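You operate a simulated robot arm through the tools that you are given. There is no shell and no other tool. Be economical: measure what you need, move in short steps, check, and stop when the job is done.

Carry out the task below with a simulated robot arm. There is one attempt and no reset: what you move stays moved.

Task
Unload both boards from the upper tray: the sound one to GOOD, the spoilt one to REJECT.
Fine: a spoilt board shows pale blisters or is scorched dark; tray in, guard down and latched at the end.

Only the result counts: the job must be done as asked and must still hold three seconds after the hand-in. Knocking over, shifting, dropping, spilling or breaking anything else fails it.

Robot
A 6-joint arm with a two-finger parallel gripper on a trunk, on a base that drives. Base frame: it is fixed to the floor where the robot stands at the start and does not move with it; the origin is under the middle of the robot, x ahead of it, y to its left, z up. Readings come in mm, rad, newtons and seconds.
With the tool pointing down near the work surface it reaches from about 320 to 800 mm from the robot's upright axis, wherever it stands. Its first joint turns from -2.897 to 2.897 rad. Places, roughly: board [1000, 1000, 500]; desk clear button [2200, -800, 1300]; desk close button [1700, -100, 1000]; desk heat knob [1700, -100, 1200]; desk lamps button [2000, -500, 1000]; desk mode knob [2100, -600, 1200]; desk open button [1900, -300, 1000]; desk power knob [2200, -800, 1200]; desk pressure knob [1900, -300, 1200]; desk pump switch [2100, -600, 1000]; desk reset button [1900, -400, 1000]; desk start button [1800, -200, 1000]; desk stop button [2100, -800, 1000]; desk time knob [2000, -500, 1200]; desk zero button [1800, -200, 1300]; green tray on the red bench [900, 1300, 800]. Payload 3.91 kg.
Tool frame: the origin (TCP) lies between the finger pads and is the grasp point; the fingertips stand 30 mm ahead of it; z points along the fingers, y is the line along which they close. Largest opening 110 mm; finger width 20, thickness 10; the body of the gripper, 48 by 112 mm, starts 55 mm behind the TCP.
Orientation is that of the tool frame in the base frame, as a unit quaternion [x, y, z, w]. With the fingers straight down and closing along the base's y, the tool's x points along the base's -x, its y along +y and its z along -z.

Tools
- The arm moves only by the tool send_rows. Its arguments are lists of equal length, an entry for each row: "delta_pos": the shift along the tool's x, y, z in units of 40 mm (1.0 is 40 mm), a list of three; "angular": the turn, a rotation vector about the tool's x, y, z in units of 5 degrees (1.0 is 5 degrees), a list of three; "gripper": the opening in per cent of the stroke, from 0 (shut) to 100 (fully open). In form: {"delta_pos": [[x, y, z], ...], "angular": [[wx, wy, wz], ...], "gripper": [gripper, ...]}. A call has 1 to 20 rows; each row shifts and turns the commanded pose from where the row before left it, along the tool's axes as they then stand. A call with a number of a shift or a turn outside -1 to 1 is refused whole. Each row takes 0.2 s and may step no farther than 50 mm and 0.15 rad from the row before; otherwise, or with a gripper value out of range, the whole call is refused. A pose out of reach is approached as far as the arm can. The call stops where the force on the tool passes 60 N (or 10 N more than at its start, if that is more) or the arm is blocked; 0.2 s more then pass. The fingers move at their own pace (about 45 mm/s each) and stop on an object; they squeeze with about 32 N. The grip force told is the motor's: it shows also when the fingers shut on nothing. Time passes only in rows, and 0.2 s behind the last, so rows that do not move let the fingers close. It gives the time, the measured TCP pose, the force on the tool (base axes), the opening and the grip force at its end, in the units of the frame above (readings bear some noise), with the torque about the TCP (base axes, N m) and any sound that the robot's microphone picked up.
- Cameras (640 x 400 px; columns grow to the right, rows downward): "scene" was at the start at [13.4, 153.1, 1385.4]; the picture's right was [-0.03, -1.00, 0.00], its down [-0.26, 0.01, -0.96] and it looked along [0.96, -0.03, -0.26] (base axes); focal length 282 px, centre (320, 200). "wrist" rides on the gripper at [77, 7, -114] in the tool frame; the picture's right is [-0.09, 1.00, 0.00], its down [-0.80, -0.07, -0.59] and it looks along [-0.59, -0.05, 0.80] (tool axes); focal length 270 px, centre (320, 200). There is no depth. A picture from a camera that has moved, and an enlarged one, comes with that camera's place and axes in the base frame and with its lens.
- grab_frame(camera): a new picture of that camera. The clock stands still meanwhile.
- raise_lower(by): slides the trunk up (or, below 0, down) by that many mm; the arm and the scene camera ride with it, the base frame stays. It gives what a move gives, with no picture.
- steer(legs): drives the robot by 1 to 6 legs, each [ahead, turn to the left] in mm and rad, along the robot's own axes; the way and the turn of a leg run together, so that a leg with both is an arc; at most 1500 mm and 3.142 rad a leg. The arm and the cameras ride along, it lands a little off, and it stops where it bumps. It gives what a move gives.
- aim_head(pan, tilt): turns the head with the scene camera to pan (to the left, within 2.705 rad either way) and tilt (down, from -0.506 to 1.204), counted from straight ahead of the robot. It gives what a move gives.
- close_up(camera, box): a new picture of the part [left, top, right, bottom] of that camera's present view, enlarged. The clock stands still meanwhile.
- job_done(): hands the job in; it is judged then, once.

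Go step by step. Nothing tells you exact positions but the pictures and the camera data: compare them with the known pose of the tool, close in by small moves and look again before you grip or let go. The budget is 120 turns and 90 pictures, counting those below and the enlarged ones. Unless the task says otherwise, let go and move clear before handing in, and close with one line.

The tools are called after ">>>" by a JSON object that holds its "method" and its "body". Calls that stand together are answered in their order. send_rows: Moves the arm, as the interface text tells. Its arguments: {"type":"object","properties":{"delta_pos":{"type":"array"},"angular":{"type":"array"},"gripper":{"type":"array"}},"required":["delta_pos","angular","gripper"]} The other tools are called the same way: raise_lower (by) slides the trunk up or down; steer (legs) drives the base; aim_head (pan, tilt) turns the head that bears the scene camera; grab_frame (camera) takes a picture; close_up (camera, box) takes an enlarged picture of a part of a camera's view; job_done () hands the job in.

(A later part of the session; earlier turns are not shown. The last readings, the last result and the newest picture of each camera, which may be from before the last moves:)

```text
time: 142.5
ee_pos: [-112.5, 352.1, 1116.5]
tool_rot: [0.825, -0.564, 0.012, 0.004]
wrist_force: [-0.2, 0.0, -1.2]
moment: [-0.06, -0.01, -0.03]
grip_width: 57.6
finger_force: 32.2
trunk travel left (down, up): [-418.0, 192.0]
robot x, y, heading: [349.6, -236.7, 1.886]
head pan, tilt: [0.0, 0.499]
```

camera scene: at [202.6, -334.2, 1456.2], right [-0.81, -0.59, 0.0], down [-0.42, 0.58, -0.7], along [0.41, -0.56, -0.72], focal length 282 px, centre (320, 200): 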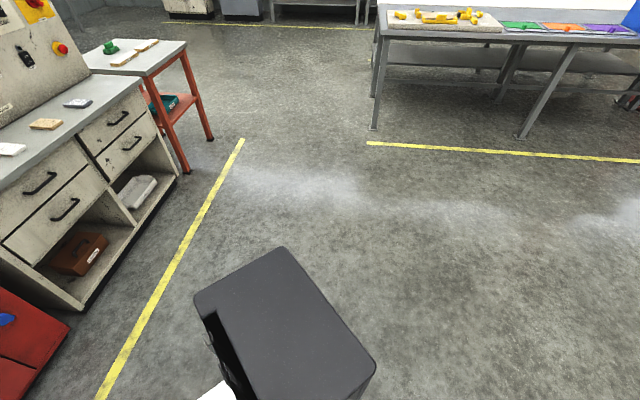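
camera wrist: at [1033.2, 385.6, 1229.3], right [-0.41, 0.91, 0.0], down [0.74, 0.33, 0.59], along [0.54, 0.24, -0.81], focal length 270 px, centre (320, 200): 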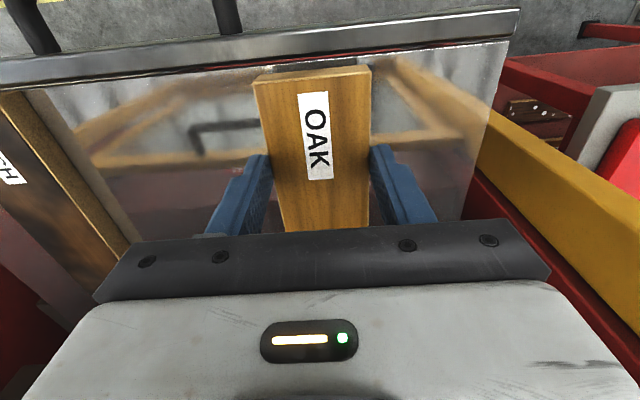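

>>> {"method": "steer", "body": {"legs": [[400, 0]]}}

>>> {"method": "grab_frame", "body": {"camera": "scene"}}

```text
time: 145.0
ee_pos: [-237.2, 724.4, 1115.3]
tool_rot: [0.826, -0.564, 0.012, 0.004]
wrist_force: [0.1, -1.1, -1.6]
moment: [-0.09, -0.04, 0.01]
grip_width: 57.4
finger_force: 32.4
trunk travel left (down, up): [-418.0, 192.0]
robot x, y, heading: [227.1, 135.3, 1.888]
head pan, tilt: [0.0, 0.499]
```

```text
26 pictures are left
camera scene: at [76.5, 100.0, 1482.1], right [0.95, 0.32, 0.0], down [0.15, -0.45, -0.88], along [-0.28, 0.83, -0.48], focal length 282 px, centre (320, 200)
```

scene: 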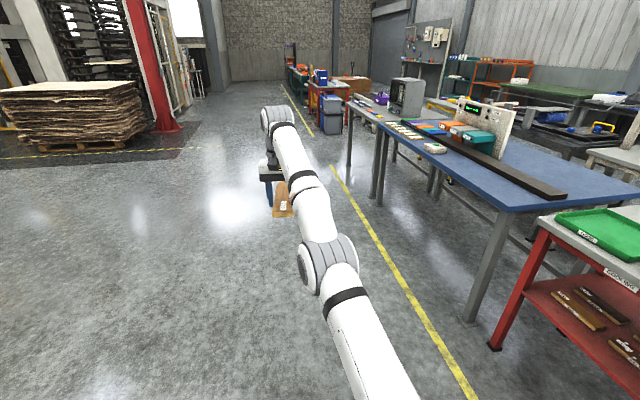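

Driving works. I continue to the spot in front of the bench and turn to face it.

>>> {"method": "steer", "body": {"legs": [[540, 0], [0, -0.7]]}}

>>> {"method": "steer", "body": {"legs": [[0, -0.67]]}}

>>> {"method": "grab_frame", "body": {"camera": "scene"}}

```text
time: 150.0
ee_pos: [73.0, 1413.5, 1117.9]
tool_rot: [-0.586, 0.81, -0.008, -0.004]
wrist_force: [-0.6, 0.2, -0.8]
moment: [-0.07, 0.02, -0.04]
grip_width: 57.2
finger_force: 32.5
trunk travel left (down, up): [-418.0, 192.0]
robot x, y, heading: [19.8, 668.4, 1.197]
head pan, tilt: [0.0, 0.499]
```

```text
time: 152.2
ee_pos: [535.3, 1226.7, 1119.8]
tool_rot: [-0.287, 0.958, -0.004, -0.006]
wrist_force: [0.5, 0.0, -1.5]
moment: [-0.01, 0.1, -0.02]
grip_width: 57.3
finger_force: 31.6
trunk travel left (down, up): [-418.0, 192.0]
robot x, y, heading: [2.2, 700.5, 0.54]
head pan, tilt: [0.0, 0.499]
```

```text
25 pictures are left
camera scene: at [-64.8, 834.4, 1482.1], right [0.51, -0.86, 0.0], down [-0.41, -0.25, -0.88], along [0.75, 0.45, -0.48], focal length 282 px, centre (320, 200)
```

scene: 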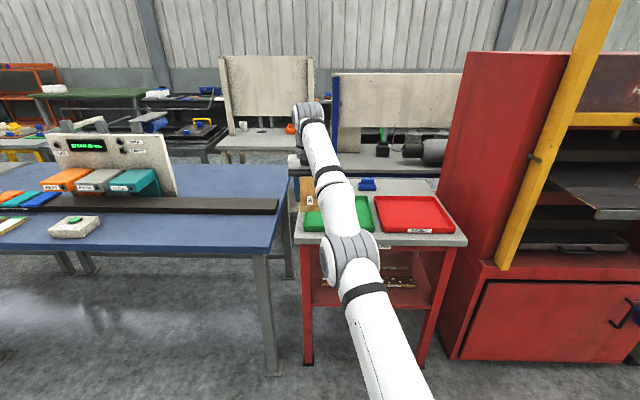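

Green tray centre ≈ [930, 1334]. I drive 315 mm forward and shift the hand right ~105 mm, high above the tray, then check.

>>> {"method": "send_rows", "body": {"delta_pos": [[0, -0.6, 0], [0, -0.6, 0], [0, -0.6, 0], [0, -0.6, 0], [0, -0.3, 0]], "angular": [[0, 0, 0], [0, 0, 0], [0, 0, 0], [0, 0, 0], [0, 0, 0]], "gripper": [20, 20, 20, 20, 20]}}

>>> {"method": "steer", "body": {"legs": [[315, 0]]}}

>>> {"method": "grab_frame", "body": {"camera": "wrist"}}

>>> {"method": "grab_frame", "body": {"camera": "scene"}}

```text
time: 153.4
ee_pos: [604.5, 1146.6, 1122.4]
tool_rot: [-0.287, 0.958, -0.004, -0.004]
wrist_force: [-0.4, -0.9, -1.9]
moment: [-0.04, 0.06, -0.01]
grip_width: 57.3
finger_force: 32.0
out of reach, approached as far as the arm can: row 1, 2, 4
trunk travel left (down, up): [-418.0, 192.0]
robot x, y, heading: [-3.7, 701.7, 0.54]
head pan, tilt: [0.0, 0.499]
```

```text
time: 155.5
ee_pos: [875.2, 1308.2, 1123.5]
tool_rot: [-0.287, 0.958, -0.004, -0.005]
wrist_force: [-0.6, 0.5, -1.4]
moment: [-0.03, 0.04, 0.01]
grip_width: 57.3
finger_force: 32.2
trunk travel left (down, up): [-418.0, 192.0]
robot x, y, heading: [265.9, 859.8, 0.539]
head pan, tilt: [0.0, 0.499]
```

```text
24 pictures are left
camera wrist: at [808.5, 1272.5, 1237.2], right [-0.47, 0.88, -0.01], down [0.71, 0.39, 0.59], along [0.52, 0.27, -0.81], focal length 270 px, centre (320, 200)
```

wrist: 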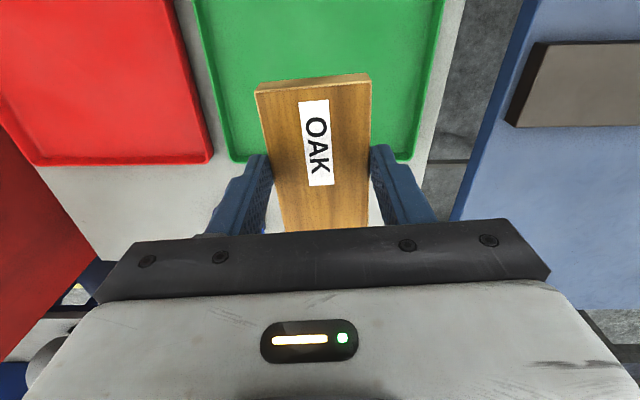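

```text
23 pictures are left
camera scene: at [205.4, 995.6, 1482.1], right [0.51, -0.86, 0.0], down [-0.41, -0.25, -0.88], along [0.75, 0.45, -0.48], focal length 282 px, centre (320, 200)
```

scene: 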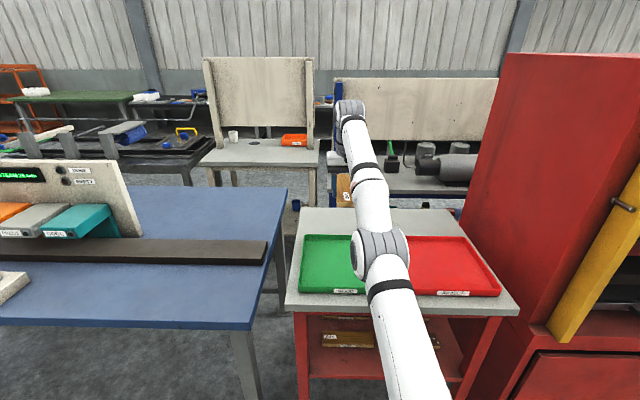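

The hand is above the green tray; far rim about F 1541, so I pull back 34 mm to centre the board, then lower.

>>> {"method": "send_rows", "body": {"delta_pos": [[0.45, 0, 0], [0.4, 0, 0]], "angular": [[0, 0, 0], [0, 0, 0.6]], "gripper": [20, 20]}}

>>> {"method": "raise_lower", "body": {"by": -240}}

>>> {"method": "grab_frame", "body": {"camera": "wrist"}}

>>> {"method": "close_up", "body": {"camera": "scene", "box": [260, 120, 500, 270]}}

```text
time: 156.1
ee_pos: [874.3, 1307.9, 1126.1]
tool_rot: [-0.261, 0.965, -0.004, -0.004]
wrist_force: [0.2, 0.0, -1.4]
moment: [-0.03, 0.09, 0.0]
grip_width: 57.3
finger_force: 32.5
out of reach, approached as far as the arm can: row 1, 2
trunk travel left (down, up): [-418.0, 192.0]
robot x, y, heading: [268.9, 863.0, 0.537]
head pan, tilt: [0.0, 0.499]
```

```text
time: 158.6
ee_pos: [873.1, 1307.0, 890.4]
tool_rot: [-0.262, 0.965, -0.003, -0.002]
wrist_force: [4.5, 4.3, 26.1]
moment: [0.17, -0.22, 0.0]
grip_width: 57.7
finger_force: 31.3
trunk travel left (down, up): [-178.0, 432.0]
robot x, y, heading: [269.3, 863.6, 0.538]
head pan, tilt: [0.0, 0.499]
```

```text
22 pictures are left
camera wrist: at [803.1, 1275.2, 1004.4], right [-0.43, 0.9, -0.01], down [0.73, 0.35, 0.59], along [0.54, 0.25, -0.81], focal length 270 px, centre (320, 200)
```

wrist: 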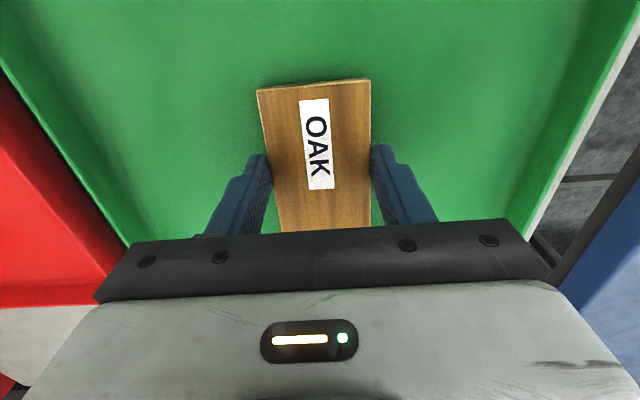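

```text
2.67 times, centred on (380, 195) of scene
camera zoom: at [203.3, 994.1, 1242.5], right [0.51, -0.86, 0.0], down [-0.41, -0.24, -0.88], along [0.75, 0.45, -0.48], focal length 753 px, centre (160, 213)
```

zoom: 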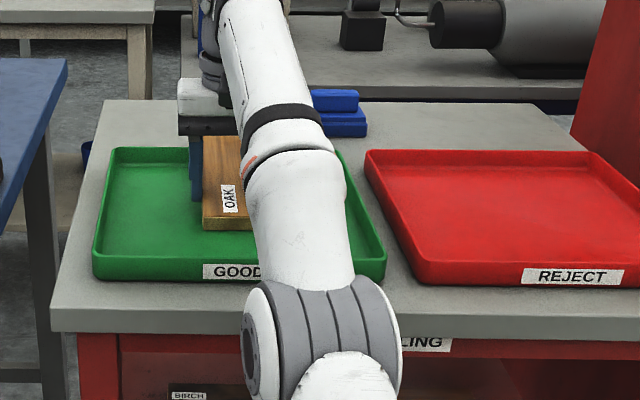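

Upward force 26 N: the board's far end is on the rear rim since the pull-back didn't execute. I raise, back the base 45 mm and lower again.

>>> {"method": "raise_lower", "body": {"by": 40}}

>>> {"method": "steer", "body": {"legs": [[-48, 0]]}}

>>> {"method": "raise_lower", "body": {"by": -40}}

>>> {"method": "close_up", "body": {"camera": "scene", "box": [260, 120, 500, 270]}}

```text
time: 159.4
ee_pos: [873.2, 1309.4, 926.6]
tool_rot: [-0.262, 0.965, -0.005, -0.005]
wrist_force: [-0.3, -0.5, -0.9]
moment: [-0.03, 0.09, -0.01]
grip_width: 57.2
finger_force: 31.9
trunk travel left (down, up): [-218.0, 392.0]
robot x, y, heading: [270.0, 862.3, 0.541]
head pan, tilt: [0.0, 0.499]
```

```text
time: 160.3
ee_pos: [832.7, 1285.6, 926.3]
tool_rot: [-0.263, 0.965, -0.004, -0.004]
wrist_force: [0.9, 0.8, -1.8]
moment: [-0.01, 0.08, -0.01]
grip_width: 57.3
finger_force: 31.9
trunk travel left (down, up): [-218.0, 392.0]
robot x, y, heading: [228.7, 836.9, 0.539]
head pan, tilt: [0.0, 0.499]
```

```text
time: 161.2
ee_pos: [830.7, 1284.8, 889.5]
tool_rot: [-0.263, 0.965, -0.003, -0.002]
wrist_force: [3.8, 2.7, 16.7]
moment: [-0.27, 0.58, -0.02]
grip_width: 57.1
finger_force: 31.5
trunk travel left (down, up): [-178.0, 432.0]
robot x, y, heading: [231.2, 835.6, 0.537]
head pan, tilt: [0.0, 0.499]
```

```text
2.67 times, centred on (380, 195) of scene
camera zoom: at [162.7, 969.9, 1242.4], right [0.51, -0.86, 0.0], down [-0.41, -0.24, -0.88], along [0.75, 0.45, -0.48], focal length 753 px, centre (160, 213)
```

zoom: 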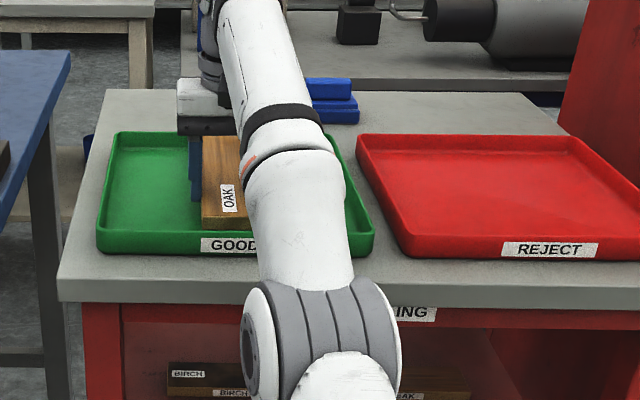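

Contact at the same height after moving back 48 mm, so the board rests on the tray floor. I check quickly by opening, then lifting away.

>>> {"method": "send_rows", "body": {"delta_pos": [[0, 0, -0.08], [0, 0, 0], [0, 0, 0], [0, 0, 0], [0, 0, 0]], "angular": [[0, 0, 0], [0, 0, 0], [0, 0, 0], [0, 0, 0], [0, 0, 0]], "gripper": [20, 85, 85, 85, 85]}}

>>> {"method": "raise_lower", "body": {"by": 240}}

>>> {"method": "grab_frame", "body": {"camera": "wrist"}}

```text
time: 162.4
ee_pos: [831.6, 1284.6, 891.2]
tool_rot: [-0.263, 0.965, -0.005, -0.004]
wrist_force: [0.6, -0.3, 0.0]
moment: [0.02, 0.0, 0.02]
grip_width: 93.4
finger_force: 0.0
trunk travel left (down, up): [-178.0, 432.0]
robot x, y, heading: [226.9, 834.7, 0.539]
head pan, tilt: [0.0, 0.499]
```

```text
time: 164.9
ee_pos: [831.9, 1284.9, 1129.4]
tool_rot: [-0.263, 0.965, -0.004, -0.004]
wrist_force: [0.1, -0.2, 0.4]
moment: [0.02, -0.01, -0.01]
grip_width: 93.5
finger_force: 0.0
trunk travel left (down, up): [-418.0, 192.0]
robot x, y, heading: [230.7, 834.7, 0.538]
head pan, tilt: [0.0, 0.499]
```

```text
19 pictures are left
camera wrist: at [762.9, 1252.6, 1244.5], right [-0.43, 0.9, -0.01], down [0.73, 0.35, 0.59], along [0.53, 0.25, -0.81], focal length 270 px, centre (320, 200)
```

wrist: 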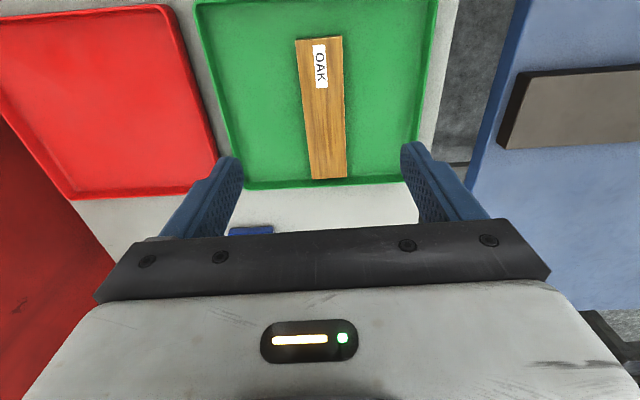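

OAK is in the green tray. I zoom to make sure it lies flat inside the rim.

>>> {"method": "close_up", "body": {"camera": "wrist", "box": [270, 120, 390, 195]}}

```text
5.33 times, centred on (330, 158) of wrist
camera zoom: at [762.9, 1252.6, 1244.5], right [-0.43, 0.9, -0.01], down [0.73, 0.35, 0.59], along [0.53, 0.25, -0.81], focal length 1442 px, centre (267, 427)
```

zoom: 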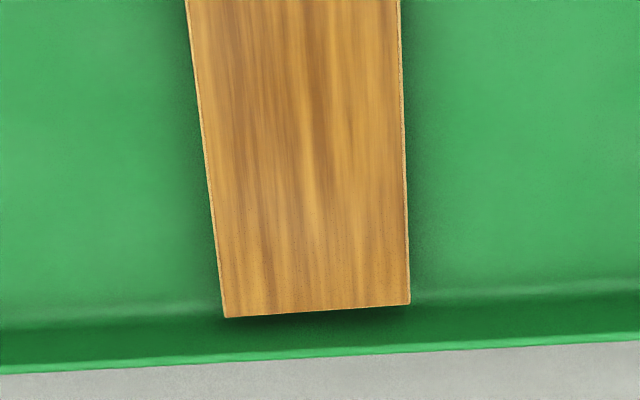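

OAK is flat inside GOOD. Now back to the press for BIRCH (about F 1165, R 382 for the grip).

>>> {"method": "steer", "body": {"legs": [[-350, 0], [0, -1.571], [1078, 0], [0, 1.54]]}}

>>> {"method": "grab_frame", "body": {"camera": "scene"}}

```text
time: 171.1
ee_pos: [388.5, 49.8, 1128.5]
tool_rot: [0.486, 0.874, -0.002, -0.004]
wrist_force: [0.7, 0.7, 0.4]
moment: [-0.04, 0.08, 0.01]
grip_width: 93.5
finger_force: 0.1
trunk travel left (down, up): [-418.0, 192.0]
robot x, y, heading: [-10.0, 690.2, -1.022]
head pan, tilt: [0.0, 0.499]
stopped in leg 2: the robot was blocked; the commanded pose is now the measured one
```

```text
17 pictures are left
camera scene: at [128.2, 753.2, 1482.0], right [-0.86, -0.52, 0.0], down [-0.25, 0.41, -0.88], along [0.45, -0.75, -0.48], focal length 282 px, centre (320, 200)
```

scene: 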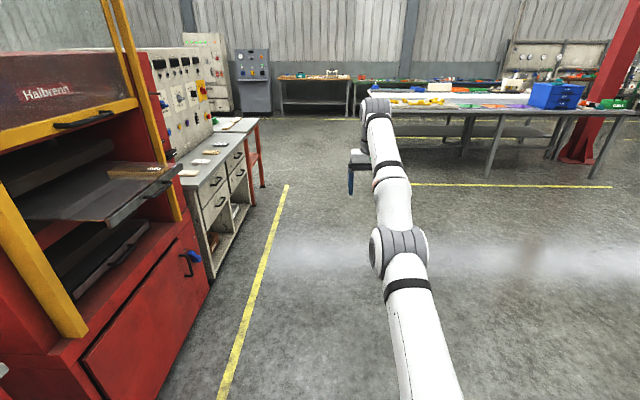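

The turn was actually completed (spurious stop). I continue to the spot in front of the press.

>>> {"method": "steer", "body": {"legs": [[0, -0.065], [1069, 0], [0, 0.8]]}}

>>> {"method": "steer", "body": {"legs": [[0, 0.79]]}}

>>> {"method": "grab_frame", "body": {"camera": "scene"}}

```text
time: 179.2
ee_pos: [1218.6, -466.9, 1126.8]
tool_rot: [0.133, 0.991, -0.003, -0.003]
wrist_force: [-0.3, 0.4, -0.3]
moment: [-0.03, 0.01, 0.01]
grip_width: 93.5
finger_force: 0.1
trunk travel left (down, up): [-418.0, 192.0]
robot x, y, heading: [485.4, -304.7, -0.274]
head pan, tilt: [0.0, 0.499]
```

```text
time: 182.1
ee_pos: [1119.6, 99.7, 1128.1]
tool_rot: [-0.255, 0.967, -0.002, 0.002]
wrist_force: [0.1, -0.8, -0.4]
moment: [0.03, 0.05, -0.01]
grip_width: 93.4
finger_force: 0.0
trunk travel left (down, up): [-418.0, 192.0]
robot x, y, heading: [505.5, -337.9, 0.5]
head pan, tilt: [0.0, 0.499]
stopped in leg 1: the robot was blocked; the commanded pose is now the measured one
```

```text
16 pictures are left
camera scene: at [443.0, -200.0, 1482.2], right [0.48, -0.88, 0.0], down [-0.42, -0.23, -0.88], along [0.77, 0.42, -0.48], focal length 282 px, centre (320, 200)
```

scene: 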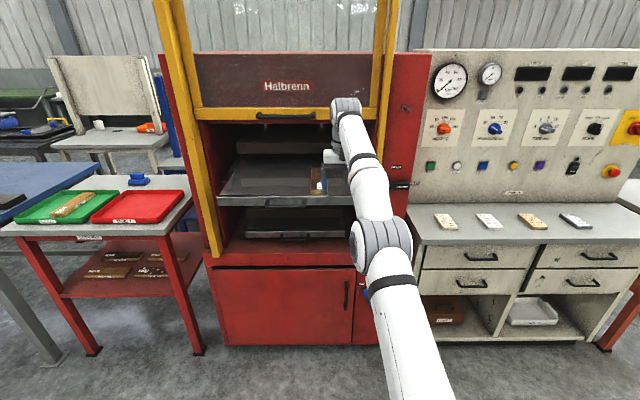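

I shift the hand left 77 mm, drive 135 mm forward, and look.

>>> {"method": "send_rows", "body": {"delta_pos": [[0, 0.65, -0.5], [0, 0.65, -0.5], [0, 0.63, 0]], "angular": [[0, 0, 0], [0, 0, 0], [0, 0, 0]], "gripper": [85, 85, 85]}}

>>> {"method": "steer", "body": {"legs": [[130, 0]]}}

>>> {"method": "grab_frame", "body": {"camera": "wrist"}}

```text
time: 182.9
ee_pos: [1060.5, 150.3, 1153.8]
tool_rot: [-0.255, 0.967, -0.003, 0.001]
wrist_force: [-0.1, 0.5, -0.2]
moment: [0.02, 0.0, 0.02]
grip_width: 93.5
finger_force: 0.1
out of reach, approached as far as the arm can: row 1, 2, 3
trunk travel left (down, up): [-418.0, 192.0]
robot x, y, heading: [499.9, -337.7, 0.506]
head pan, tilt: [0.0, 0.499]
```

```text
time: 184.2
ee_pos: [1174.7, 214.6, 1153.6]
tool_rot: [-0.257, 0.966, -0.003, 0.001]
wrist_force: [0.2, 0.1, -1.2]
moment: [0.0, 0.02, 0.01]
grip_width: 93.5
finger_force: 0.1
trunk travel left (down, up): [-418.0, 192.0]
robot x, y, heading: [617.4, -267.8, 0.506]
head pan, tilt: [0.0, 0.499]
```

```text
15 pictures are left
camera wrist: at [1104.4, 183.5, 1267.5], right [-0.42, 0.91, -0.01], down [0.73, 0.34, 0.6], along [0.54, 0.24, -0.8], focal length 270 px, centre (320, 200)
```

wrist: 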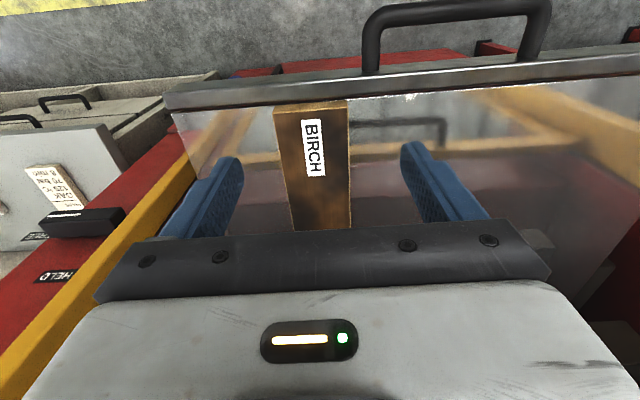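

Well aligned. I drive 33 mm forward, lower to the oak grip height, and close.

>>> {"method": "steer", "body": {"legs": [[33, 0]]}}

>>> {"method": "raise_lower", "body": {"by": -45}}

>>> {"method": "grab_frame", "body": {"camera": "wrist"}}

```text
time: 185.1
ee_pos: [1203.6, 230.8, 1152.6]
tool_rot: [-0.257, 0.967, -0.003, 0.0]
wrist_force: [0.4, 0.2, 0.3]
moment: [0.03, -0.01, 0.04]
grip_width: 93.6
finger_force: 0.0
trunk travel left (down, up): [-418.0, 192.0]
robot x, y, heading: [644.8, -259.5, 0.505]
head pan, tilt: [0.0, 0.499]
```

```text
time: 185.9
ee_pos: [1204.3, 230.7, 1108.5]
tool_rot: [-0.256, 0.967, -0.002, 0.002]
wrist_force: [0.4, -0.2, 0.1]
moment: [0.03, 0.02, 0.03]
grip_width: 93.5
finger_force: 0.2
trunk travel left (down, up): [-373.0, 237.0]
robot x, y, heading: [646.2, -258.0, 0.507]
head pan, tilt: [0.0, 0.499]
```

```text
14 pictures are left
camera wrist: at [1132.9, 199.2, 1222.7], right [-0.42, 0.91, -0.01], down [0.73, 0.34, 0.6], along [0.54, 0.24, -0.8], focal length 270 px, centre (320, 200)
```

wrist: 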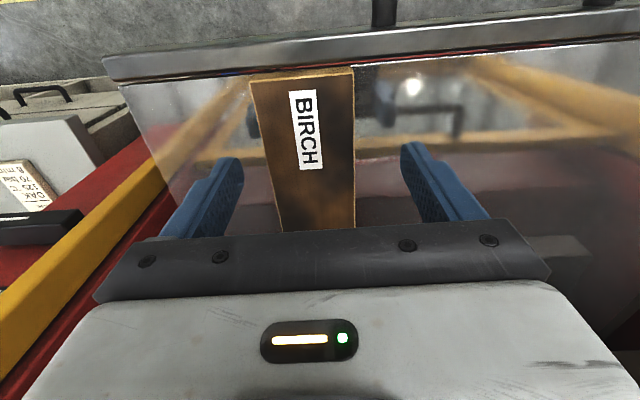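

>>> {"method": "send_rows", "body": {"delta_pos": [[0, -0.15, 0.2], [0, 0, 0.22], [0, 0, 0], [0, 0, 0], [0, 0, 0], [0, 0, 0], [0, 0, 0]], "angular": [[0, 0, 0], [0, 0, 0], [0, 0, 0], [0, 0, 0], [0, 0, 0], [0, 0, 0], [0, 0, 0]], "gripper": [85, 85, 50, 20, 20, 20, 20]}}

>>> {"method": "raise_lower", "body": {"by": 25}}

>>> {"method": "grab_frame", "body": {"camera": "wrist"}}

```text
time: 187.5
ee_pos: [1207.9, 225.8, 1092.8]
tool_rot: [-0.256, 0.967, -0.003, 0.001]
wrist_force: [0.3, 0.9, -0.4]
moment: [0.06, -0.09, -0.08]
grip_width: 57.1
finger_force: 32.5
trunk travel left (down, up): [-373.0, 237.0]
robot x, y, heading: [647.8, -259.5, 0.502]
head pan, tilt: [0.0, 0.499]
```

```text
time: 188.2
ee_pos: [1206.1, 225.2, 1117.5]
tool_rot: [-0.256, 0.967, -0.003, 0.0]
wrist_force: [0.0, 0.3, -1.2]
moment: [-0.05, 0.08, 0.02]
grip_width: 57.4
finger_force: 31.9
trunk travel left (down, up): [-398.0, 212.0]
robot x, y, heading: [647.0, -258.7, 0.505]
head pan, tilt: [0.0, 0.499]
```

```text
13 pictures are left
camera wrist: at [1136.1, 193.9, 1231.1], right [-0.42, 0.91, -0.01], down [0.73, 0.34, 0.6], along [0.54, 0.24, -0.8], focal length 270 px, centre (320, 200)
```

wrist: 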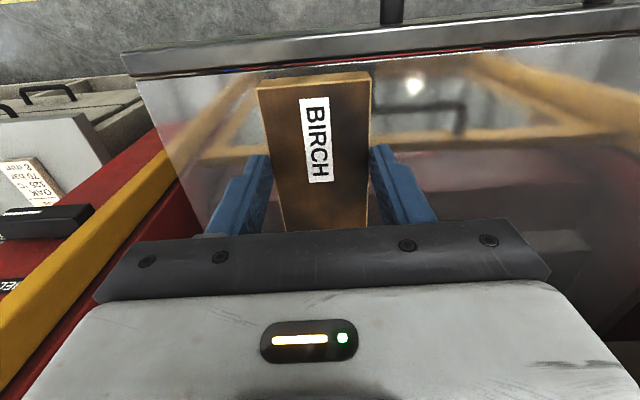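

BIRCH is held. Red tray centre ≈ R −405; I back out and turn left in two parts.

>>> {"method": "steer", "body": {"legs": [[-260, 0], [0, 0.75]]}}

>>> {"method": "steer", "body": {"legs": [[0, 0.8]]}}

```text
time: 191.7
ee_pos: [595.1, 331.3, 1118.4]
tool_rot: [-0.541, 0.841, -0.002, 0.002]
wrist_force: [0.0, -0.5, -1.1]
moment: [-0.07, 0.08, 0.02]
grip_width: 57.3
finger_force: 32.0
trunk travel left (down, up): [-398.0, 212.0]
robot x, y, heading: [447.6, -398.0, 1.123]
head pan, tilt: [0.0, 0.499]
stopped in leg 2: the robot was blocked; the commanded pose is now the measured one
```

```text
time: 193.4
ee_pos: [253.4, 316.2, 1112.4]
tool_rot: [0.72, -0.694, 0.002, -0.002]
wrist_force: [1.1, 0.7, -1.4]
moment: [-0.03, 0.04, -0.04]
grip_width: 57.3
finger_force: 32.3
trunk travel left (down, up): [-398.0, 212.0]
robot x, y, heading: [462.6, -403.3, 1.561]
head pan, tilt: [0.0, 0.499]
stopped in leg 1: the robot was blocked; the commanded pose is now the measured one
```

>>> {"method": "steer", "body": {"legs": [[0, 0.47]]}}

>>> {"method": "steer", "body": {"legs": [[400, 0]]}}

```text
time: 194.9
ee_pos: [18.4, 192.8, 1108.7]
tool_rot: [0.833, -0.553, 0.002, -0.001]
wrist_force: [1.2, 0.5, -1.2]
moment: [-0.11, 0.03, 0.01]
grip_width: 57.4
finger_force: 32.3
trunk travel left (down, up): [-398.0, 212.0]
robot x, y, heading: [482.9, -401.5, 1.906]
head pan, tilt: [0.0, 0.499]
stopped in leg 1: the robot was blocked; the commanded pose is now the measured one
```

```text
time: 197.4
ee_pos: [-122.3, 571.0, 1108.9]
tool_rot: [0.835, -0.551, 0.002, -0.002]
wrist_force: [-0.5, -0.1, -1.8]
moment: [-0.07, -0.04, 0.0]
grip_width: 57.0
finger_force: 32.4
trunk travel left (down, up): [-398.0, 212.0]
robot x, y, heading: [342.9, -10.7, 1.913]
head pan, tilt: [0.0, 0.499]
```

>>> {"method": "steer", "body": {"legs": [[425, 0], [0, -0.7]]}}

>>> {"method": "steer", "body": {"legs": [[0, -0.7]]}}

>>> {"method": "grab_frame", "body": {"camera": "scene"}}

```text
time: 201.0
ee_pos: [-108.4, 1063.8, 1108.7]
tool_rot: [0.76, -0.65, 0.003, -0.003]
wrist_force: [-0.8, -0.7, -1.6]
moment: [-0.04, -0.08, 0.0]
grip_width: 57.3
finger_force: 32.1
trunk travel left (down, up): [-398.0, 212.0]
robot x, y, heading: [191.0, 376.7, 1.702]
head pan, tilt: [0.0, 0.499]
stopped in leg 2: the robot was blocked; the commanded pose is now the measured one
```

```text
time: 203.1
ee_pos: [363.4, 1109.0, 1109.6]
tool_rot: [-0.515, 0.857, -0.003, 0.001]
wrist_force: [-1.6, 0.8, -1.3]
moment: [-0.06, -0.01, -0.02]
grip_width: 57.4
finger_force: 32.0
trunk travel left (down, up): [-398.0, 212.0]
robot x, y, heading: [163.6, 391.3, 1.082]
head pan, tilt: [0.0, 0.499]
stopped in leg 1: the robot was blocked; the commanded pose is now the measured one
```

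```text
12 pictures are left
camera scene: at [38.6, 476.1, 1462.0], right [0.88, -0.47, 0.0], down [-0.22, -0.42, -0.88], along [0.41, 0.77, -0.48], focal length 282 px, centre (320, 200)
```

scene: 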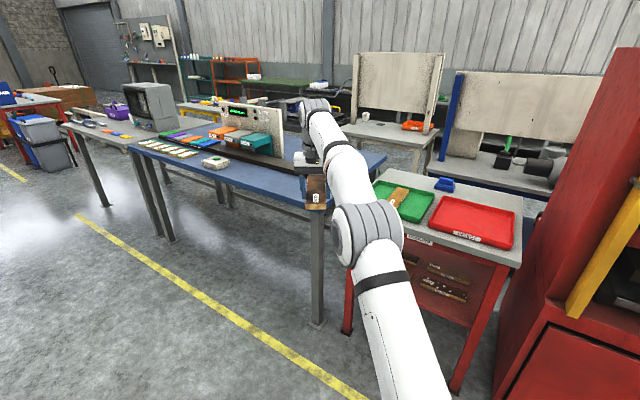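

>>> {"method": "steer", "body": {"legs": [[0, -0.58]]}}

```text
time: 205.1
ee_pos: [727.5, 882.3, 1108.0]
tool_rot: [-0.245, 0.969, -0.003, 0.001]
wrist_force: [0.8, 0.2, -1.6]
moment: [-0.06, 0.1, 0.01]
grip_width: 57.6
finger_force: 31.6
trunk travel left (down, up): [-398.0, 212.0]
robot x, y, heading: [153.1, 419.2, 0.51]
head pan, tilt: [0.0, 0.499]
```

TCP is at R −415, 270 mm short. I drive forward and check from above.

>>> {"method": "steer", "body": {"legs": [[265, 0]]}}

>>> {"method": "grab_frame", "body": {"camera": "wrist"}}

```text
time: 207.0
ee_pos: [959.8, 1010.7, 1107.9]
tool_rot: [-0.244, 0.97, -0.003, 0.001]
wrist_force: [0.1, -0.5, -1.3]
moment: [-0.04, 0.05, -0.03]
grip_width: 57.2
finger_force: 31.4
trunk travel left (down, up): [-398.0, 212.0]
robot x, y, heading: [385.3, 550.0, 0.516]
head pan, tilt: [0.0, 0.499]
```

```text
11 pictures are left
camera wrist: at [887.9, 980.8, 1222.4], right [-0.4, 0.92, -0.01], down [0.74, 0.32, 0.59], along [0.55, 0.23, -0.8], focal length 270 px, centre (320, 200)
```

wrist: 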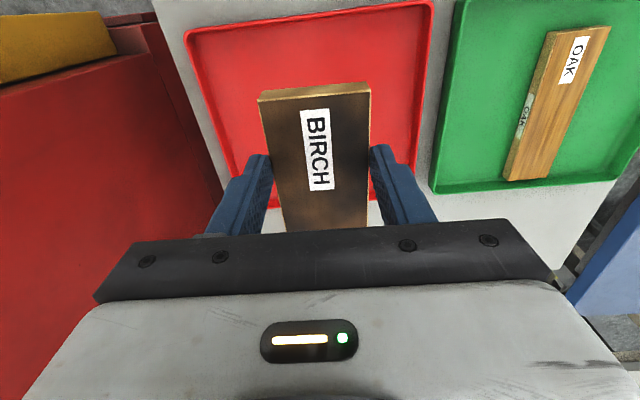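

Board sits centred over REJECT; I move 14 mm forward for margin and lower to the tray floor.

>>> {"method": "steer", "body": {"legs": [[16, 0]]}}

>>> {"method": "raise_lower", "body": {"by": -214}}

>>> {"method": "send_rows", "body": {"delta_pos": [[0, 0, 0.1], [0, 0, 0.05], [0, 0, 0.05]], "angular": [[0, 0, 0], [0, 0, 0], [0, 0, 0]], "gripper": [20, 20, 20]}}

```text
time: 207.8
ee_pos: [973.3, 1019.4, 1108.5]
tool_rot: [-0.245, 0.969, -0.004, 0.001]
wrist_force: [0.4, 1.1, -0.6]
moment: [-0.04, 0.08, 0.0]
grip_width: 57.3
finger_force: 31.8
trunk travel left (down, up): [-398.0, 212.0]
robot x, y, heading: [400.5, 558.4, 0.51]
head pan, tilt: [0.0, 0.499]
```

```text
time: 210.0
ee_pos: [973.9, 1019.3, 894.8]
tool_rot: [-0.244, 0.97, -0.003, 0.002]
wrist_force: [0.4, 0.3, -0.5]
moment: [-0.02, 0.07, -0.01]
grip_width: 57.4
finger_force: 32.3
trunk travel left (down, up): [-184.0, 426.0]
robot x, y, heading: [395.2, 558.7, 0.511]
head pan, tilt: [0.0, 0.499]
```

```text
time: 210.8
ee_pos: [973.8, 1018.3, 888.5]
tool_rot: [-0.244, 0.97, -0.002, 0.002]
wrist_force: [-0.2, -0.2, 5.0]
moment: [0.53, -0.82, -0.13]
grip_width: 57.5
finger_force: 32.1
trunk travel left (down, up): [-184.0, 426.0]
robot x, y, heading: [398.1, 556.8, 0.508]
head pan, tilt: [0.0, 0.499]
```

Touching the tray floor. I release and rise.

>>> {"method": "send_rows", "body": {"delta_pos": [[0, 0, 0], [0, 0, 0], [0, 0, 0], [0, 0, 0]], "angular": [[0, 0, 0], [0, 0, 0], [0, 0, 0], [0, 0, 0]], "gripper": [85, 85, 85, 85]}}

>>> {"method": "raise_lower", "body": {"by": 214}}

>>> {"method": "grab_frame", "body": {"camera": "wrist"}}

```text
time: 211.8
ee_pos: [973.6, 1017.5, 887.2]
tool_rot: [-0.244, 0.97, -0.004, 0.0]
wrist_force: [0.1, 0.7, -0.8]
moment: [-0.01, -0.03, 0.01]
grip_width: 93.6
finger_force: 0.1
trunk travel left (down, up): [-184.0, 426.0]
robot x, y, heading: [397.1, 555.0, 0.512]
head pan, tilt: [0.0, 0.499]
```

```text
time: 214.1
ee_pos: [972.9, 1018.6, 1099.2]
tool_rot: [-0.244, 0.97, -0.003, 0.001]
wrist_force: [0.1, 0.5, -0.5]
moment: [-0.03, 0.01, 0.01]
grip_width: 93.6
finger_force: 0.1
trunk travel left (down, up): [-398.0, 212.0]
robot x, y, heading: [398.7, 559.8, 0.504]
head pan, tilt: [0.0, 0.499]
```

```text
10 pictures are left
camera wrist: at [901.9, 989.1, 1214.4], right [-0.4, 0.92, -0.01], down [0.74, 0.32, 0.59], along [0.55, 0.23, -0.8], focal length 270 px, centre (320, 200)
```

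wrist: 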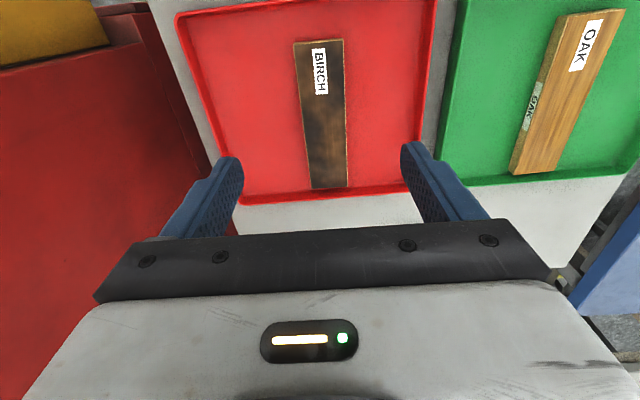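

BIRCH is in REJECT. Now I back off, swing right towards the press, and meanwhile return the tool to forward-pointing.

>>> {"method": "steer", "body": {"legs": [[-370, 0]]}}

>>> {"method": "steer", "body": {"legs": [[0, -0.8]]}}

>>> {"method": "steer", "body": {"legs": [[0, -0.77]]}}

>>> {"method": "send_rows", "body": {"delta_pos": [[0, 0, 0], [0, 0, 0], [0, 0, 0], [0, 0, 0], [0, 0, 0], [0, 0, 0], [0, 0, 0], [0, 0, 0], [0, 0, 0], [0, 0, 0], [0, 0, 0], [0, 0, 0], [0, 0, 0], [0, 0, 0], [0, 0, 0], [0, 0, 0], [0, 0, 0], [0, 0, 0]], "angular": [[0, 0, -1], [0, 0, -1], [0, 0, -1], [0, 0, -1], [0, 0, -1], [0, 0, -1], [0, 0, -1], [0, 0, -1], [0, 0, -1], [0, 0, -1], [0, 0, -1], [0, 0, -1], [0, 0, -1], [0, 0, -1], [0, 0, -1], [0, 0, -1], [0, 0, -1], [0, 0, -1]], "gripper": [0, 0, 0, 0, 0, 0, 0, 0, 0, 0, 0, 0, 0, 0, 0, 0, 0, 0]}}

>>> {"method": "send_rows", "body": {"delta_pos": [[0, 0, 0], [0, 0, 0], [0, 0, 0], [0, 0, 0], [0, 0, 0], [0, 0, 0], [0, 0, 0], [0, 0, 0], [0, 0, 0], [0, 0, 0], [0, 0, 0], [0, 0, 0], [0, 0, 0], [0, 0, 0], [0, 0, 0], [0, 0, 0], [0, 0, 0], [0, 0, 0]], "angular": [[1, 0, 0], [1, 0, 0], [1, 0, 0], [1, 0, 0], [1, 0, 0], [1, 0, 0], [1, 0, 0], [1, 0, 0], [1, 0, 0], [1, 0, 0], [1, 0, 0], [1, 0, 0], [1, 0, 0], [1, 0, 0], [1, 0, 0], [1, 0, 0], [1, 0, 0], [1, 0, 0]], "gripper": [0, 0, 0, 0, 0, 0, 0, 0, 0, 0, 0, 0, 0, 0, 0, 0, 0, 0]}}

```text
time: 216.5
ee_pos: [646.0, 832.9, 1101.2]
tool_rot: [-0.243, 0.97, -0.004, 0.001]
wrist_force: [0.1, -0.1, 0.4]
moment: [-0.01, 0.05, -0.02]
grip_width: 93.7
finger_force: 0.0
trunk travel left (down, up): [-398.0, 212.0]
robot x, y, heading: [70.0, 371.4, 0.504]
head pan, tilt: [0.0, 0.499]
```

```text
time: 219.0
ee_pos: [799.9, 269.8, 1100.5]
tool_rot: [0.162, 0.987, -0.003, -0.001]
wrist_force: [0.8, -0.6, -0.6]
moment: [0.0, 0.0, -0.03]
grip_width: 93.6
finger_force: 0.0
trunk travel left (down, up): [-398.0, 212.0]
robot x, y, heading: [78.5, 413.0, -0.309]
head pan, tilt: [0.0, 0.499]
```

```text
time: 221.4
ee_pos: [499.3, -189.2, 1100.9]
tool_rot: [0.519, 0.855, -0.003, -0.002]
wrist_force: [1.0, 0.8, 0.0]
moment: [-0.02, -0.02, -0.01]
grip_width: 93.5
finger_force: 0.1
trunk travel left (down, up): [-398.0, 212.0]
robot x, y, heading: [112.7, 428.7, -1.066]
head pan, tilt: [0.0, 0.499]
```

```text
time: 225.2
ee_pos: [498.4, -189.6, 1101.8]
tool_rot: [-0.238, 0.971, -0.001, -0.004]
wrist_force: [0.4, 0.2, 0.4]
moment: [-0.03, 0.0, 0.0]
grip_width: 0.1
finger_force: 33.0
trunk travel left (down, up): [-398.0, 212.0]
robot x, y, heading: [113.3, 429.9, -1.061]
head pan, tilt: [0.0, 0.499]
```

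```text
time: 229.1
ee_pos: [503.8, -186.1, 1103.3]
tool_rot: [-0.167, 0.712, -0.666, 0.144]
wrist_force: [0.1, 0.2, -1.0]
moment: [-0.01, 0.0, 0.01]
grip_width: 0.0
finger_force: 31.9
out of reach, approached as far as the arm can: row 13, 18
trunk travel left (down, up): [-398.0, 212.0]
robot x, y, heading: [113.2, 430.9, -1.06]
head pan, tilt: [0.0, 0.499]
```

>>> {"method": "steer", "body": {"legs": [[0, -0.065], [731, 0]]}}

>>> {"method": "steer", "body": {"legs": [[0, 0.8]]}}

>>> {"method": "steer", "body": {"legs": [[0, 0.82]]}}

```text
time: 233.4
ee_pos: [761.9, -860.3, 1104.6]
tool_rot: [-0.141, 0.718, -0.671, 0.119]
wrist_force: [0.0, 0.0, 0.4]
moment: [-0.02, 0.03, 0.01]
grip_width: 0.0
finger_force: 32.0
trunk travel left (down, up): [-398.0, 212.0]
robot x, y, heading: [413.0, -221.5, -1.133]
head pan, tilt: [0.0, 0.499]
```

```text
time: 235.9
ee_pos: [1116.8, -422.6, 1103.4]
tool_rot: [-0.408, 0.607, -0.572, 0.371]
wrist_force: [-0.1, -0.2, 0.3]
moment: [0.01, -0.03, 0.0]
grip_width: 0.0
finger_force: 31.9
trunk travel left (down, up): [-398.0, 212.0]
robot x, y, heading: [410.2, -242.5, -0.326]
head pan, tilt: [0.0, 0.499]
```

```text
time: 238.4
ee_pos: [1027.2, 150.7, 1103.7]
tool_rot: [0.616, -0.396, 0.378, -0.567]
wrist_force: [0.1, 0.7, 0.9]
moment: [-0.02, -0.02, 0.02]
grip_width: 0.0
finger_force: 32.0
trunk travel left (down, up): [-398.0, 212.0]
robot x, y, heading: [419.4, -257.6, 0.474]
head pan, tilt: [0.0, 0.499]
```

I align: small left turn, level the tool, shift left 30 mm, lower to the tray-handle height, then look.

>>> {"method": "steer", "body": {"legs": [[0, 0.06]]}}

>>> {"method": "send_rows", "body": {"delta_pos": [[-0.4, 0, 0], [-0.35, 0, 0], [0, 0, 0]], "angular": [[0.8, 0, 0], [0, 0, 0], [0, 0, 0]], "gripper": [0, 0, 0]}}

>>> {"method": "raise_lower", "body": {"by": -69}}

>>> {"method": "grab_frame", "body": {"camera": "scene"}}

```text
time: 239.2
ee_pos: [1002.2, 186.9, 1103.6]
tool_rot: [0.628, -0.375, 0.362, -0.577]
wrist_force: [0.2, -1.1, 0.4]
moment: [-0.02, 0.01, 0.01]
grip_width: 0.0
finger_force: 32.2
trunk travel left (down, up): [-398.0, 212.0]
robot x, y, heading: [424.4, -261.5, 0.528]
head pan, tilt: [0.0, 0.499]
```

```text
time: 240.1
ee_pos: [988.7, 213.1, 1103.1]
tool_rot: [0.607, -0.365, 0.374, -0.599]
wrist_force: [0.0, 0.6, 1.0]
moment: [-0.03, 0.02, -0.03]
grip_width: 0.4
finger_force: 32.1
trunk travel left (down, up): [-398.0, 212.0]
robot x, y, heading: [425.6, -260.0, 0.532]
head pan, tilt: [0.0, 0.499]
```

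```text
time: 241.1
ee_pos: [987.7, 212.5, 1035.1]
tool_rot: [0.607, -0.364, 0.374, -0.599]
wrist_force: [0.7, -0.1, 0.4]
moment: [0.01, 0.02, -0.01]
grip_width: 0.0
finger_force: 32.5
trunk travel left (down, up): [-329.0, 281.0]
robot x, y, heading: [424.4, -259.5, 0.527]
head pan, tilt: [0.0, 0.499]
```

```text
9 pictures are left
camera scene: at [357.5, -124.9, 1393.1], right [0.5, -0.86, 0.0], down [-0.41, -0.24, -0.88], along [0.76, 0.44, -0.48], focal length 282 px, centre (320, 200)
```

scene: 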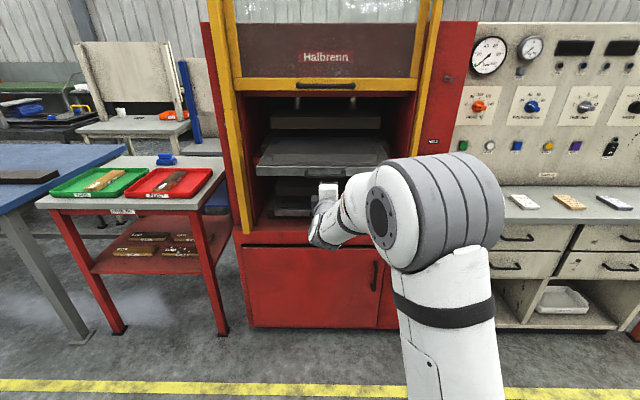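

Lined up at the tray's centre. I push by driving forward in stages.

>>> {"method": "steer", "body": {"legs": [[180, 0]]}}

>>> {"method": "steer", "body": {"legs": [[110, 0]]}}

>>> {"method": "send_rows", "body": {"delta_pos": [[0, 0, 0.25], [0, 0, 0.25], [0, 0, 0.25], [0, 0, 0.25], [0, 0, 0.25]], "angular": [[0, 0, 0], [0, 0, 0], [0, 0, 0], [0, 0, 0], [0, 0, 0]], "gripper": [0, 0, 0, 0, 0]}}

>>> {"method": "grab_frame", "body": {"camera": "wrist"}}

```text
time: 242.6
ee_pos: [1144.9, 302.7, 1034.8]
tool_rot: [0.607, -0.364, 0.375, -0.598]
wrist_force: [1.1, -0.3, 0.1]
moment: [0.02, -0.04, 0.01]
grip_width: 0.0
finger_force: 31.7
trunk travel left (down, up): [-329.0, 281.0]
robot x, y, heading: [576.1, -168.7, 0.525]
head pan, tilt: [0.0, 0.499]
```

```text
time: 243.8
ee_pos: [1239.6, 360.7, 1033.8]
tool_rot: [0.608, -0.363, 0.374, -0.599]
wrist_force: [-0.5, 0.1, -0.4]
moment: [0.0, -0.02, -0.02]
grip_width: 0.0
finger_force: 31.4
trunk travel left (down, up): [-329.0, 281.0]
robot x, y, heading: [672.2, -112.4, 0.527]
head pan, tilt: [0.0, 0.499]
```

```text
time: 244.4
ee_pos: [1243.6, 361.6, 1035.0]
tool_rot: [0.609, -0.364, 0.372, -0.598]
wrist_force: [-37.8, -27.0, 5.7]
moment: [0.12, -0.09, 0.27]
grip_width: 0.0
finger_force: 32.1
trunk travel left (down, up): [-329.0, 281.0]
robot x, y, heading: [671.7, -114.6, 0.529]
head pan, tilt: [0.0, 0.499]
stopped in row 2: the force on the tool passed its limit (the readings are from after the stop); the commanded pose is now the measured one
```

```text
8 pictures are left
camera wrist: at [1178.1, 240.7, 1030.3], right [-0.04, 0.06, -1.0], down [-0.9, 0.44, 0.06], along [0.44, 0.9, 0.04], focal length 270 px, centre (320, 200)
```

wrist: 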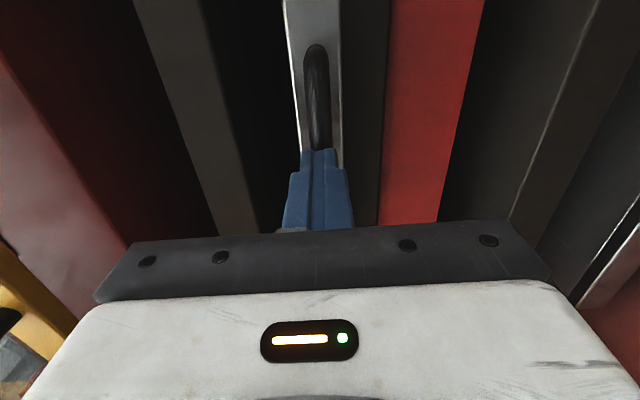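

The push met a firm stop (46 N). I push once more to confirm it's home, then check the scene.

>>> {"method": "send_rows", "body": {"delta_pos": [[0, 0, 0.2], [0, 0, 0.2], [0, 0, 0.2]], "angular": [[0, 0, 0], [0, 0, 0], [0, 0, 0]], "gripper": [0, 0, 0]}}

>>> {"method": "close_up", "body": {"camera": "scene", "box": [220, 60, 460, 210]}}

```text
time: 244.7
ee_pos: [1244.7, 361.2, 1035.5]
tool_rot: [0.609, -0.364, 0.373, -0.598]
wrist_force: [-40.8, -30.4, 9.1]
moment: [0.05, -0.17, 0.24]
grip_width: 0.0
finger_force: 32.3
trunk travel left (down, up): [-329.0, 281.0]
robot x, y, heading: [670.5, -113.8, 0.524]
head pan, tilt: [0.0, 0.499]
stopped in row 1: the force on the tool passed its limit (the readings are from after the stop); the commanded pose is now the measured one
```

```text
2.67 times, centred on (340, 135) of scene
camera zoom: at [601.6, 16.5, 1393.4], right [0.5, -0.86, 0.0], down [-0.41, -0.24, -0.88], along [0.76, 0.44, -0.47], focal length 753 px, centre (267, 373)
```

zoom: 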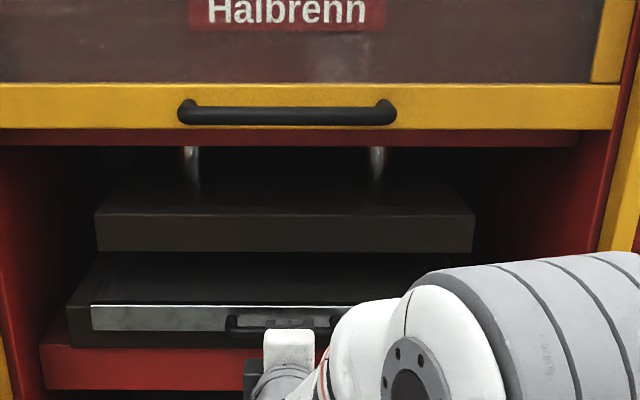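

The tray is home. Now the guard: I back out, open the fingers, raise to the guard handle height.

>>> {"method": "steer", "body": {"legs": [[-120, 0]]}}

>>> {"method": "raise_lower", "body": {"by": 244}}

>>> {"method": "send_rows", "body": {"delta_pos": [[0, 0, 0], [0, 0, 0], [0, 0, 0], [0, 0, 0]], "angular": [[0, 0, 0], [0, 0, 0], [0, 0, 0], [0, 0, 0]], "gripper": [60, 60, 60, 60]}}

>>> {"method": "grab_frame", "body": {"camera": "wrist"}}

```text
time: 245.9
ee_pos: [1146.0, 304.6, 1030.0]
tool_rot: [0.612, -0.365, 0.371, -0.596]
wrist_force: [-0.1, 1.1, -0.5]
moment: [-0.02, -0.01, -0.03]
grip_width: 0.1
finger_force: 31.5
trunk travel left (down, up): [-329.0, 281.0]
robot x, y, heading: [566.0, -175.8, 0.529]
head pan, tilt: [0.0, 0.499]
```

```text
time: 248.5
ee_pos: [1146.7, 305.6, 1273.7]
tool_rot: [0.612, -0.364, 0.37, -0.596]
wrist_force: [0.6, 0.6, 0.4]
moment: [0.01, 0.01, 0.0]
grip_width: 0.0
finger_force: 31.6
trunk travel left (down, up): [-573.0, 37.0]
robot x, y, heading: [567.9, -173.8, 0.53]
head pan, tilt: [0.0, 0.499]
```

```text
time: 249.5
ee_pos: [1145.6, 304.3, 1273.4]
tool_rot: [0.612, -0.365, 0.371, -0.595]
wrist_force: [0.5, 0.2, 0.0]
moment: [0.02, 0.02, 0.0]
grip_width: 65.6
finger_force: 0.2
trunk travel left (down, up): [-573.0, 37.0]
robot x, y, heading: [569.3, -174.8, 0.529]
head pan, tilt: [0.0, 0.499]
```

```text
6 pictures are left
camera wrist: at [1079.3, 183.9, 1269.6], right [-0.04, 0.05, -1.0], down [-0.89, 0.44, 0.06], along [0.44, 0.9, 0.03], focal length 270 px, centre (320, 200)
```

wrist: 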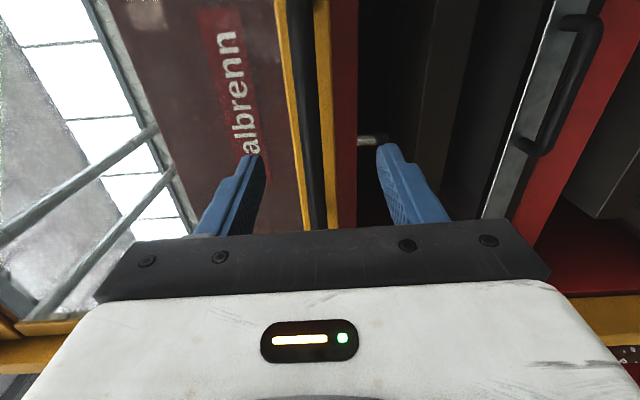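

Bar is centred. I drive 64 mm in and close on it.

>>> {"method": "steer", "body": {"legs": [[64, 0]]}}

>>> {"method": "send_rows", "body": {"delta_pos": [[0, -0.08, 0], [0, 0, 0], [0, 0, 0], [0, 0, 0], [0, 0, 0]], "angular": [[0, 0, 0], [0, 0, 0], [0, 0, 0], [0, 0, 0], [0, 0, 0]], "gripper": [60, 30, 0, 0, 0]}}

```text
time: 250.4
ee_pos: [1202.7, 339.0, 1273.6]
tool_rot: [0.613, -0.365, 0.37, -0.595]
wrist_force: [1.2, -0.3, -0.4]
moment: [0.02, -0.01, -0.03]
grip_width: 66.0
finger_force: 0.0
trunk travel left (down, up): [-573.0, 37.0]
robot x, y, heading: [624.9, -144.4, 0.525]
head pan, tilt: [0.0, 0.499]
```

```text
time: 251.7
ee_pos: [1202.4, 337.9, 1276.7]
tool_rot: [0.611, -0.365, 0.371, -0.596]
wrist_force: [1.5, 1.3, 2.7]
moment: [0.65, 0.24, 0.28]
grip_width: 16.0
finger_force: 38.5
trunk travel left (down, up): [-573.0, 37.0]
robot x, y, heading: [623.4, -143.5, 0.527]
head pan, tilt: [0.0, 0.499]
```

Gripped. I lower the guard with the trunk.

>>> {"method": "raise_lower", "body": {"by": -300}}

>>> {"method": "raise_lower", "body": {"by": -250}}

>>> {"method": "raise_lower", "body": {"by": -20}}

```text
time: 254.7
ee_pos: [1201.3, 337.4, 976.8]
tool_rot: [0.613, -0.365, 0.37, -0.595]
wrist_force: [1.5, 1.8, 0.9]
moment: [0.79, 0.39, 0.0]
grip_width: 16.0
finger_force: 44.6
trunk travel left (down, up): [-273.0, 337.0]
robot x, y, heading: [623.7, -143.6, 0.533]
head pan, tilt: [0.0, 0.499]
```

```text
time: 257.2
ee_pos: [1202.1, 338.3, 726.8]
tool_rot: [0.612, -0.366, 0.371, -0.595]
wrist_force: [2.4, 3.1, -0.7]
moment: [0.79, 0.43, 0.0]
grip_width: 15.8
finger_force: 45.0
trunk travel left (down, up): [-23.0, 587.0]
robot x, y, heading: [623.3, -143.1, 0.525]
head pan, tilt: [0.0, 0.499]
```

```text
time: 257.9
ee_pos: [1202.3, 338.2, 719.6]
tool_rot: [0.604, -0.362, 0.375, -0.603]
wrist_force: [17.0, 15.7, 51.1]
moment: [0.79, 0.0, 0.51]
grip_width: 15.7
finger_force: 44.8
trunk travel left (down, up): [-3.0, 607.0]
robot x, y, heading: [627.6, -145.1, 0.526]
head pan, tilt: [0.0, 0.499]
```

The guard is down on its stop. I relax the load, release, and back off.

>>> {"method": "raise_lower", "body": {"by": 9}}

>>> {"method": "send_rows", "body": {"delta_pos": [[0, 0, 0], [0, 0, 0], [0, 0, 0], [0, 0, 0]], "angular": [[0, 0, 0], [0, 0, 0], [0, 0, 0], [0, 0, 0]], "gripper": [60, 60, 60, 60]}}

>>> {"method": "steer", "body": {"legs": [[-380, 0]]}}

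>>> {"method": "raise_lower", "body": {"by": 290}}

```text
time: 258.5
ee_pos: [1202.3, 337.1, 719.3]
tool_rot: [0.609, -0.365, 0.372, -0.597]
wrist_force: [9.7, 10.2, 28.9]
moment: [0.87, 0.19, -0.53]
grip_width: 15.6
finger_force: 45.2
trunk travel left (down, up): [-12.0, 598.0]
robot x, y, heading: [623.6, -144.3, 0.535]
head pan, tilt: [0.0, 0.499]
```

```text
time: 259.5
ee_pos: [1201.6, 337.8, 715.9]
tool_rot: [0.612, -0.364, 0.371, -0.596]
wrist_force: [-0.3, -0.7, 0.0]
moment: [0.0, 0.0, -0.01]
grip_width: 66.0
finger_force: 0.0
trunk travel left (down, up): [-12.0, 598.0]
robot x, y, heading: [621.4, -141.9, 0.529]
head pan, tilt: [0.0, 0.499]
```

```text
time: 261.9
ee_pos: [875.0, 141.1, 716.0]
tool_rot: [0.611, -0.368, 0.374, -0.594]
wrist_force: [-0.3, -0.7, 0.0]
moment: [0.01, -0.03, 0.01]
grip_width: 66.2
finger_force: 0.0
trunk travel left (down, up): [-12.0, 598.0]
robot x, y, heading: [297.3, -330.5, 0.52]
head pan, tilt: [0.0, 0.499]
```

```text
time: 264.8
ee_pos: [875.6, 143.3, 1006.0]
tool_rot: [0.61, -0.367, 0.374, -0.594]
wrist_force: [0.6, -0.3, 0.7]
moment: [0.03, 0.01, -0.01]
grip_width: 66.1
finger_force: 0.1
trunk travel left (down, up): [-302.0, 308.0]
robot x, y, heading: [292.1, -336.1, 0.524]
head pan, tilt: [0.0, 0.499]
```

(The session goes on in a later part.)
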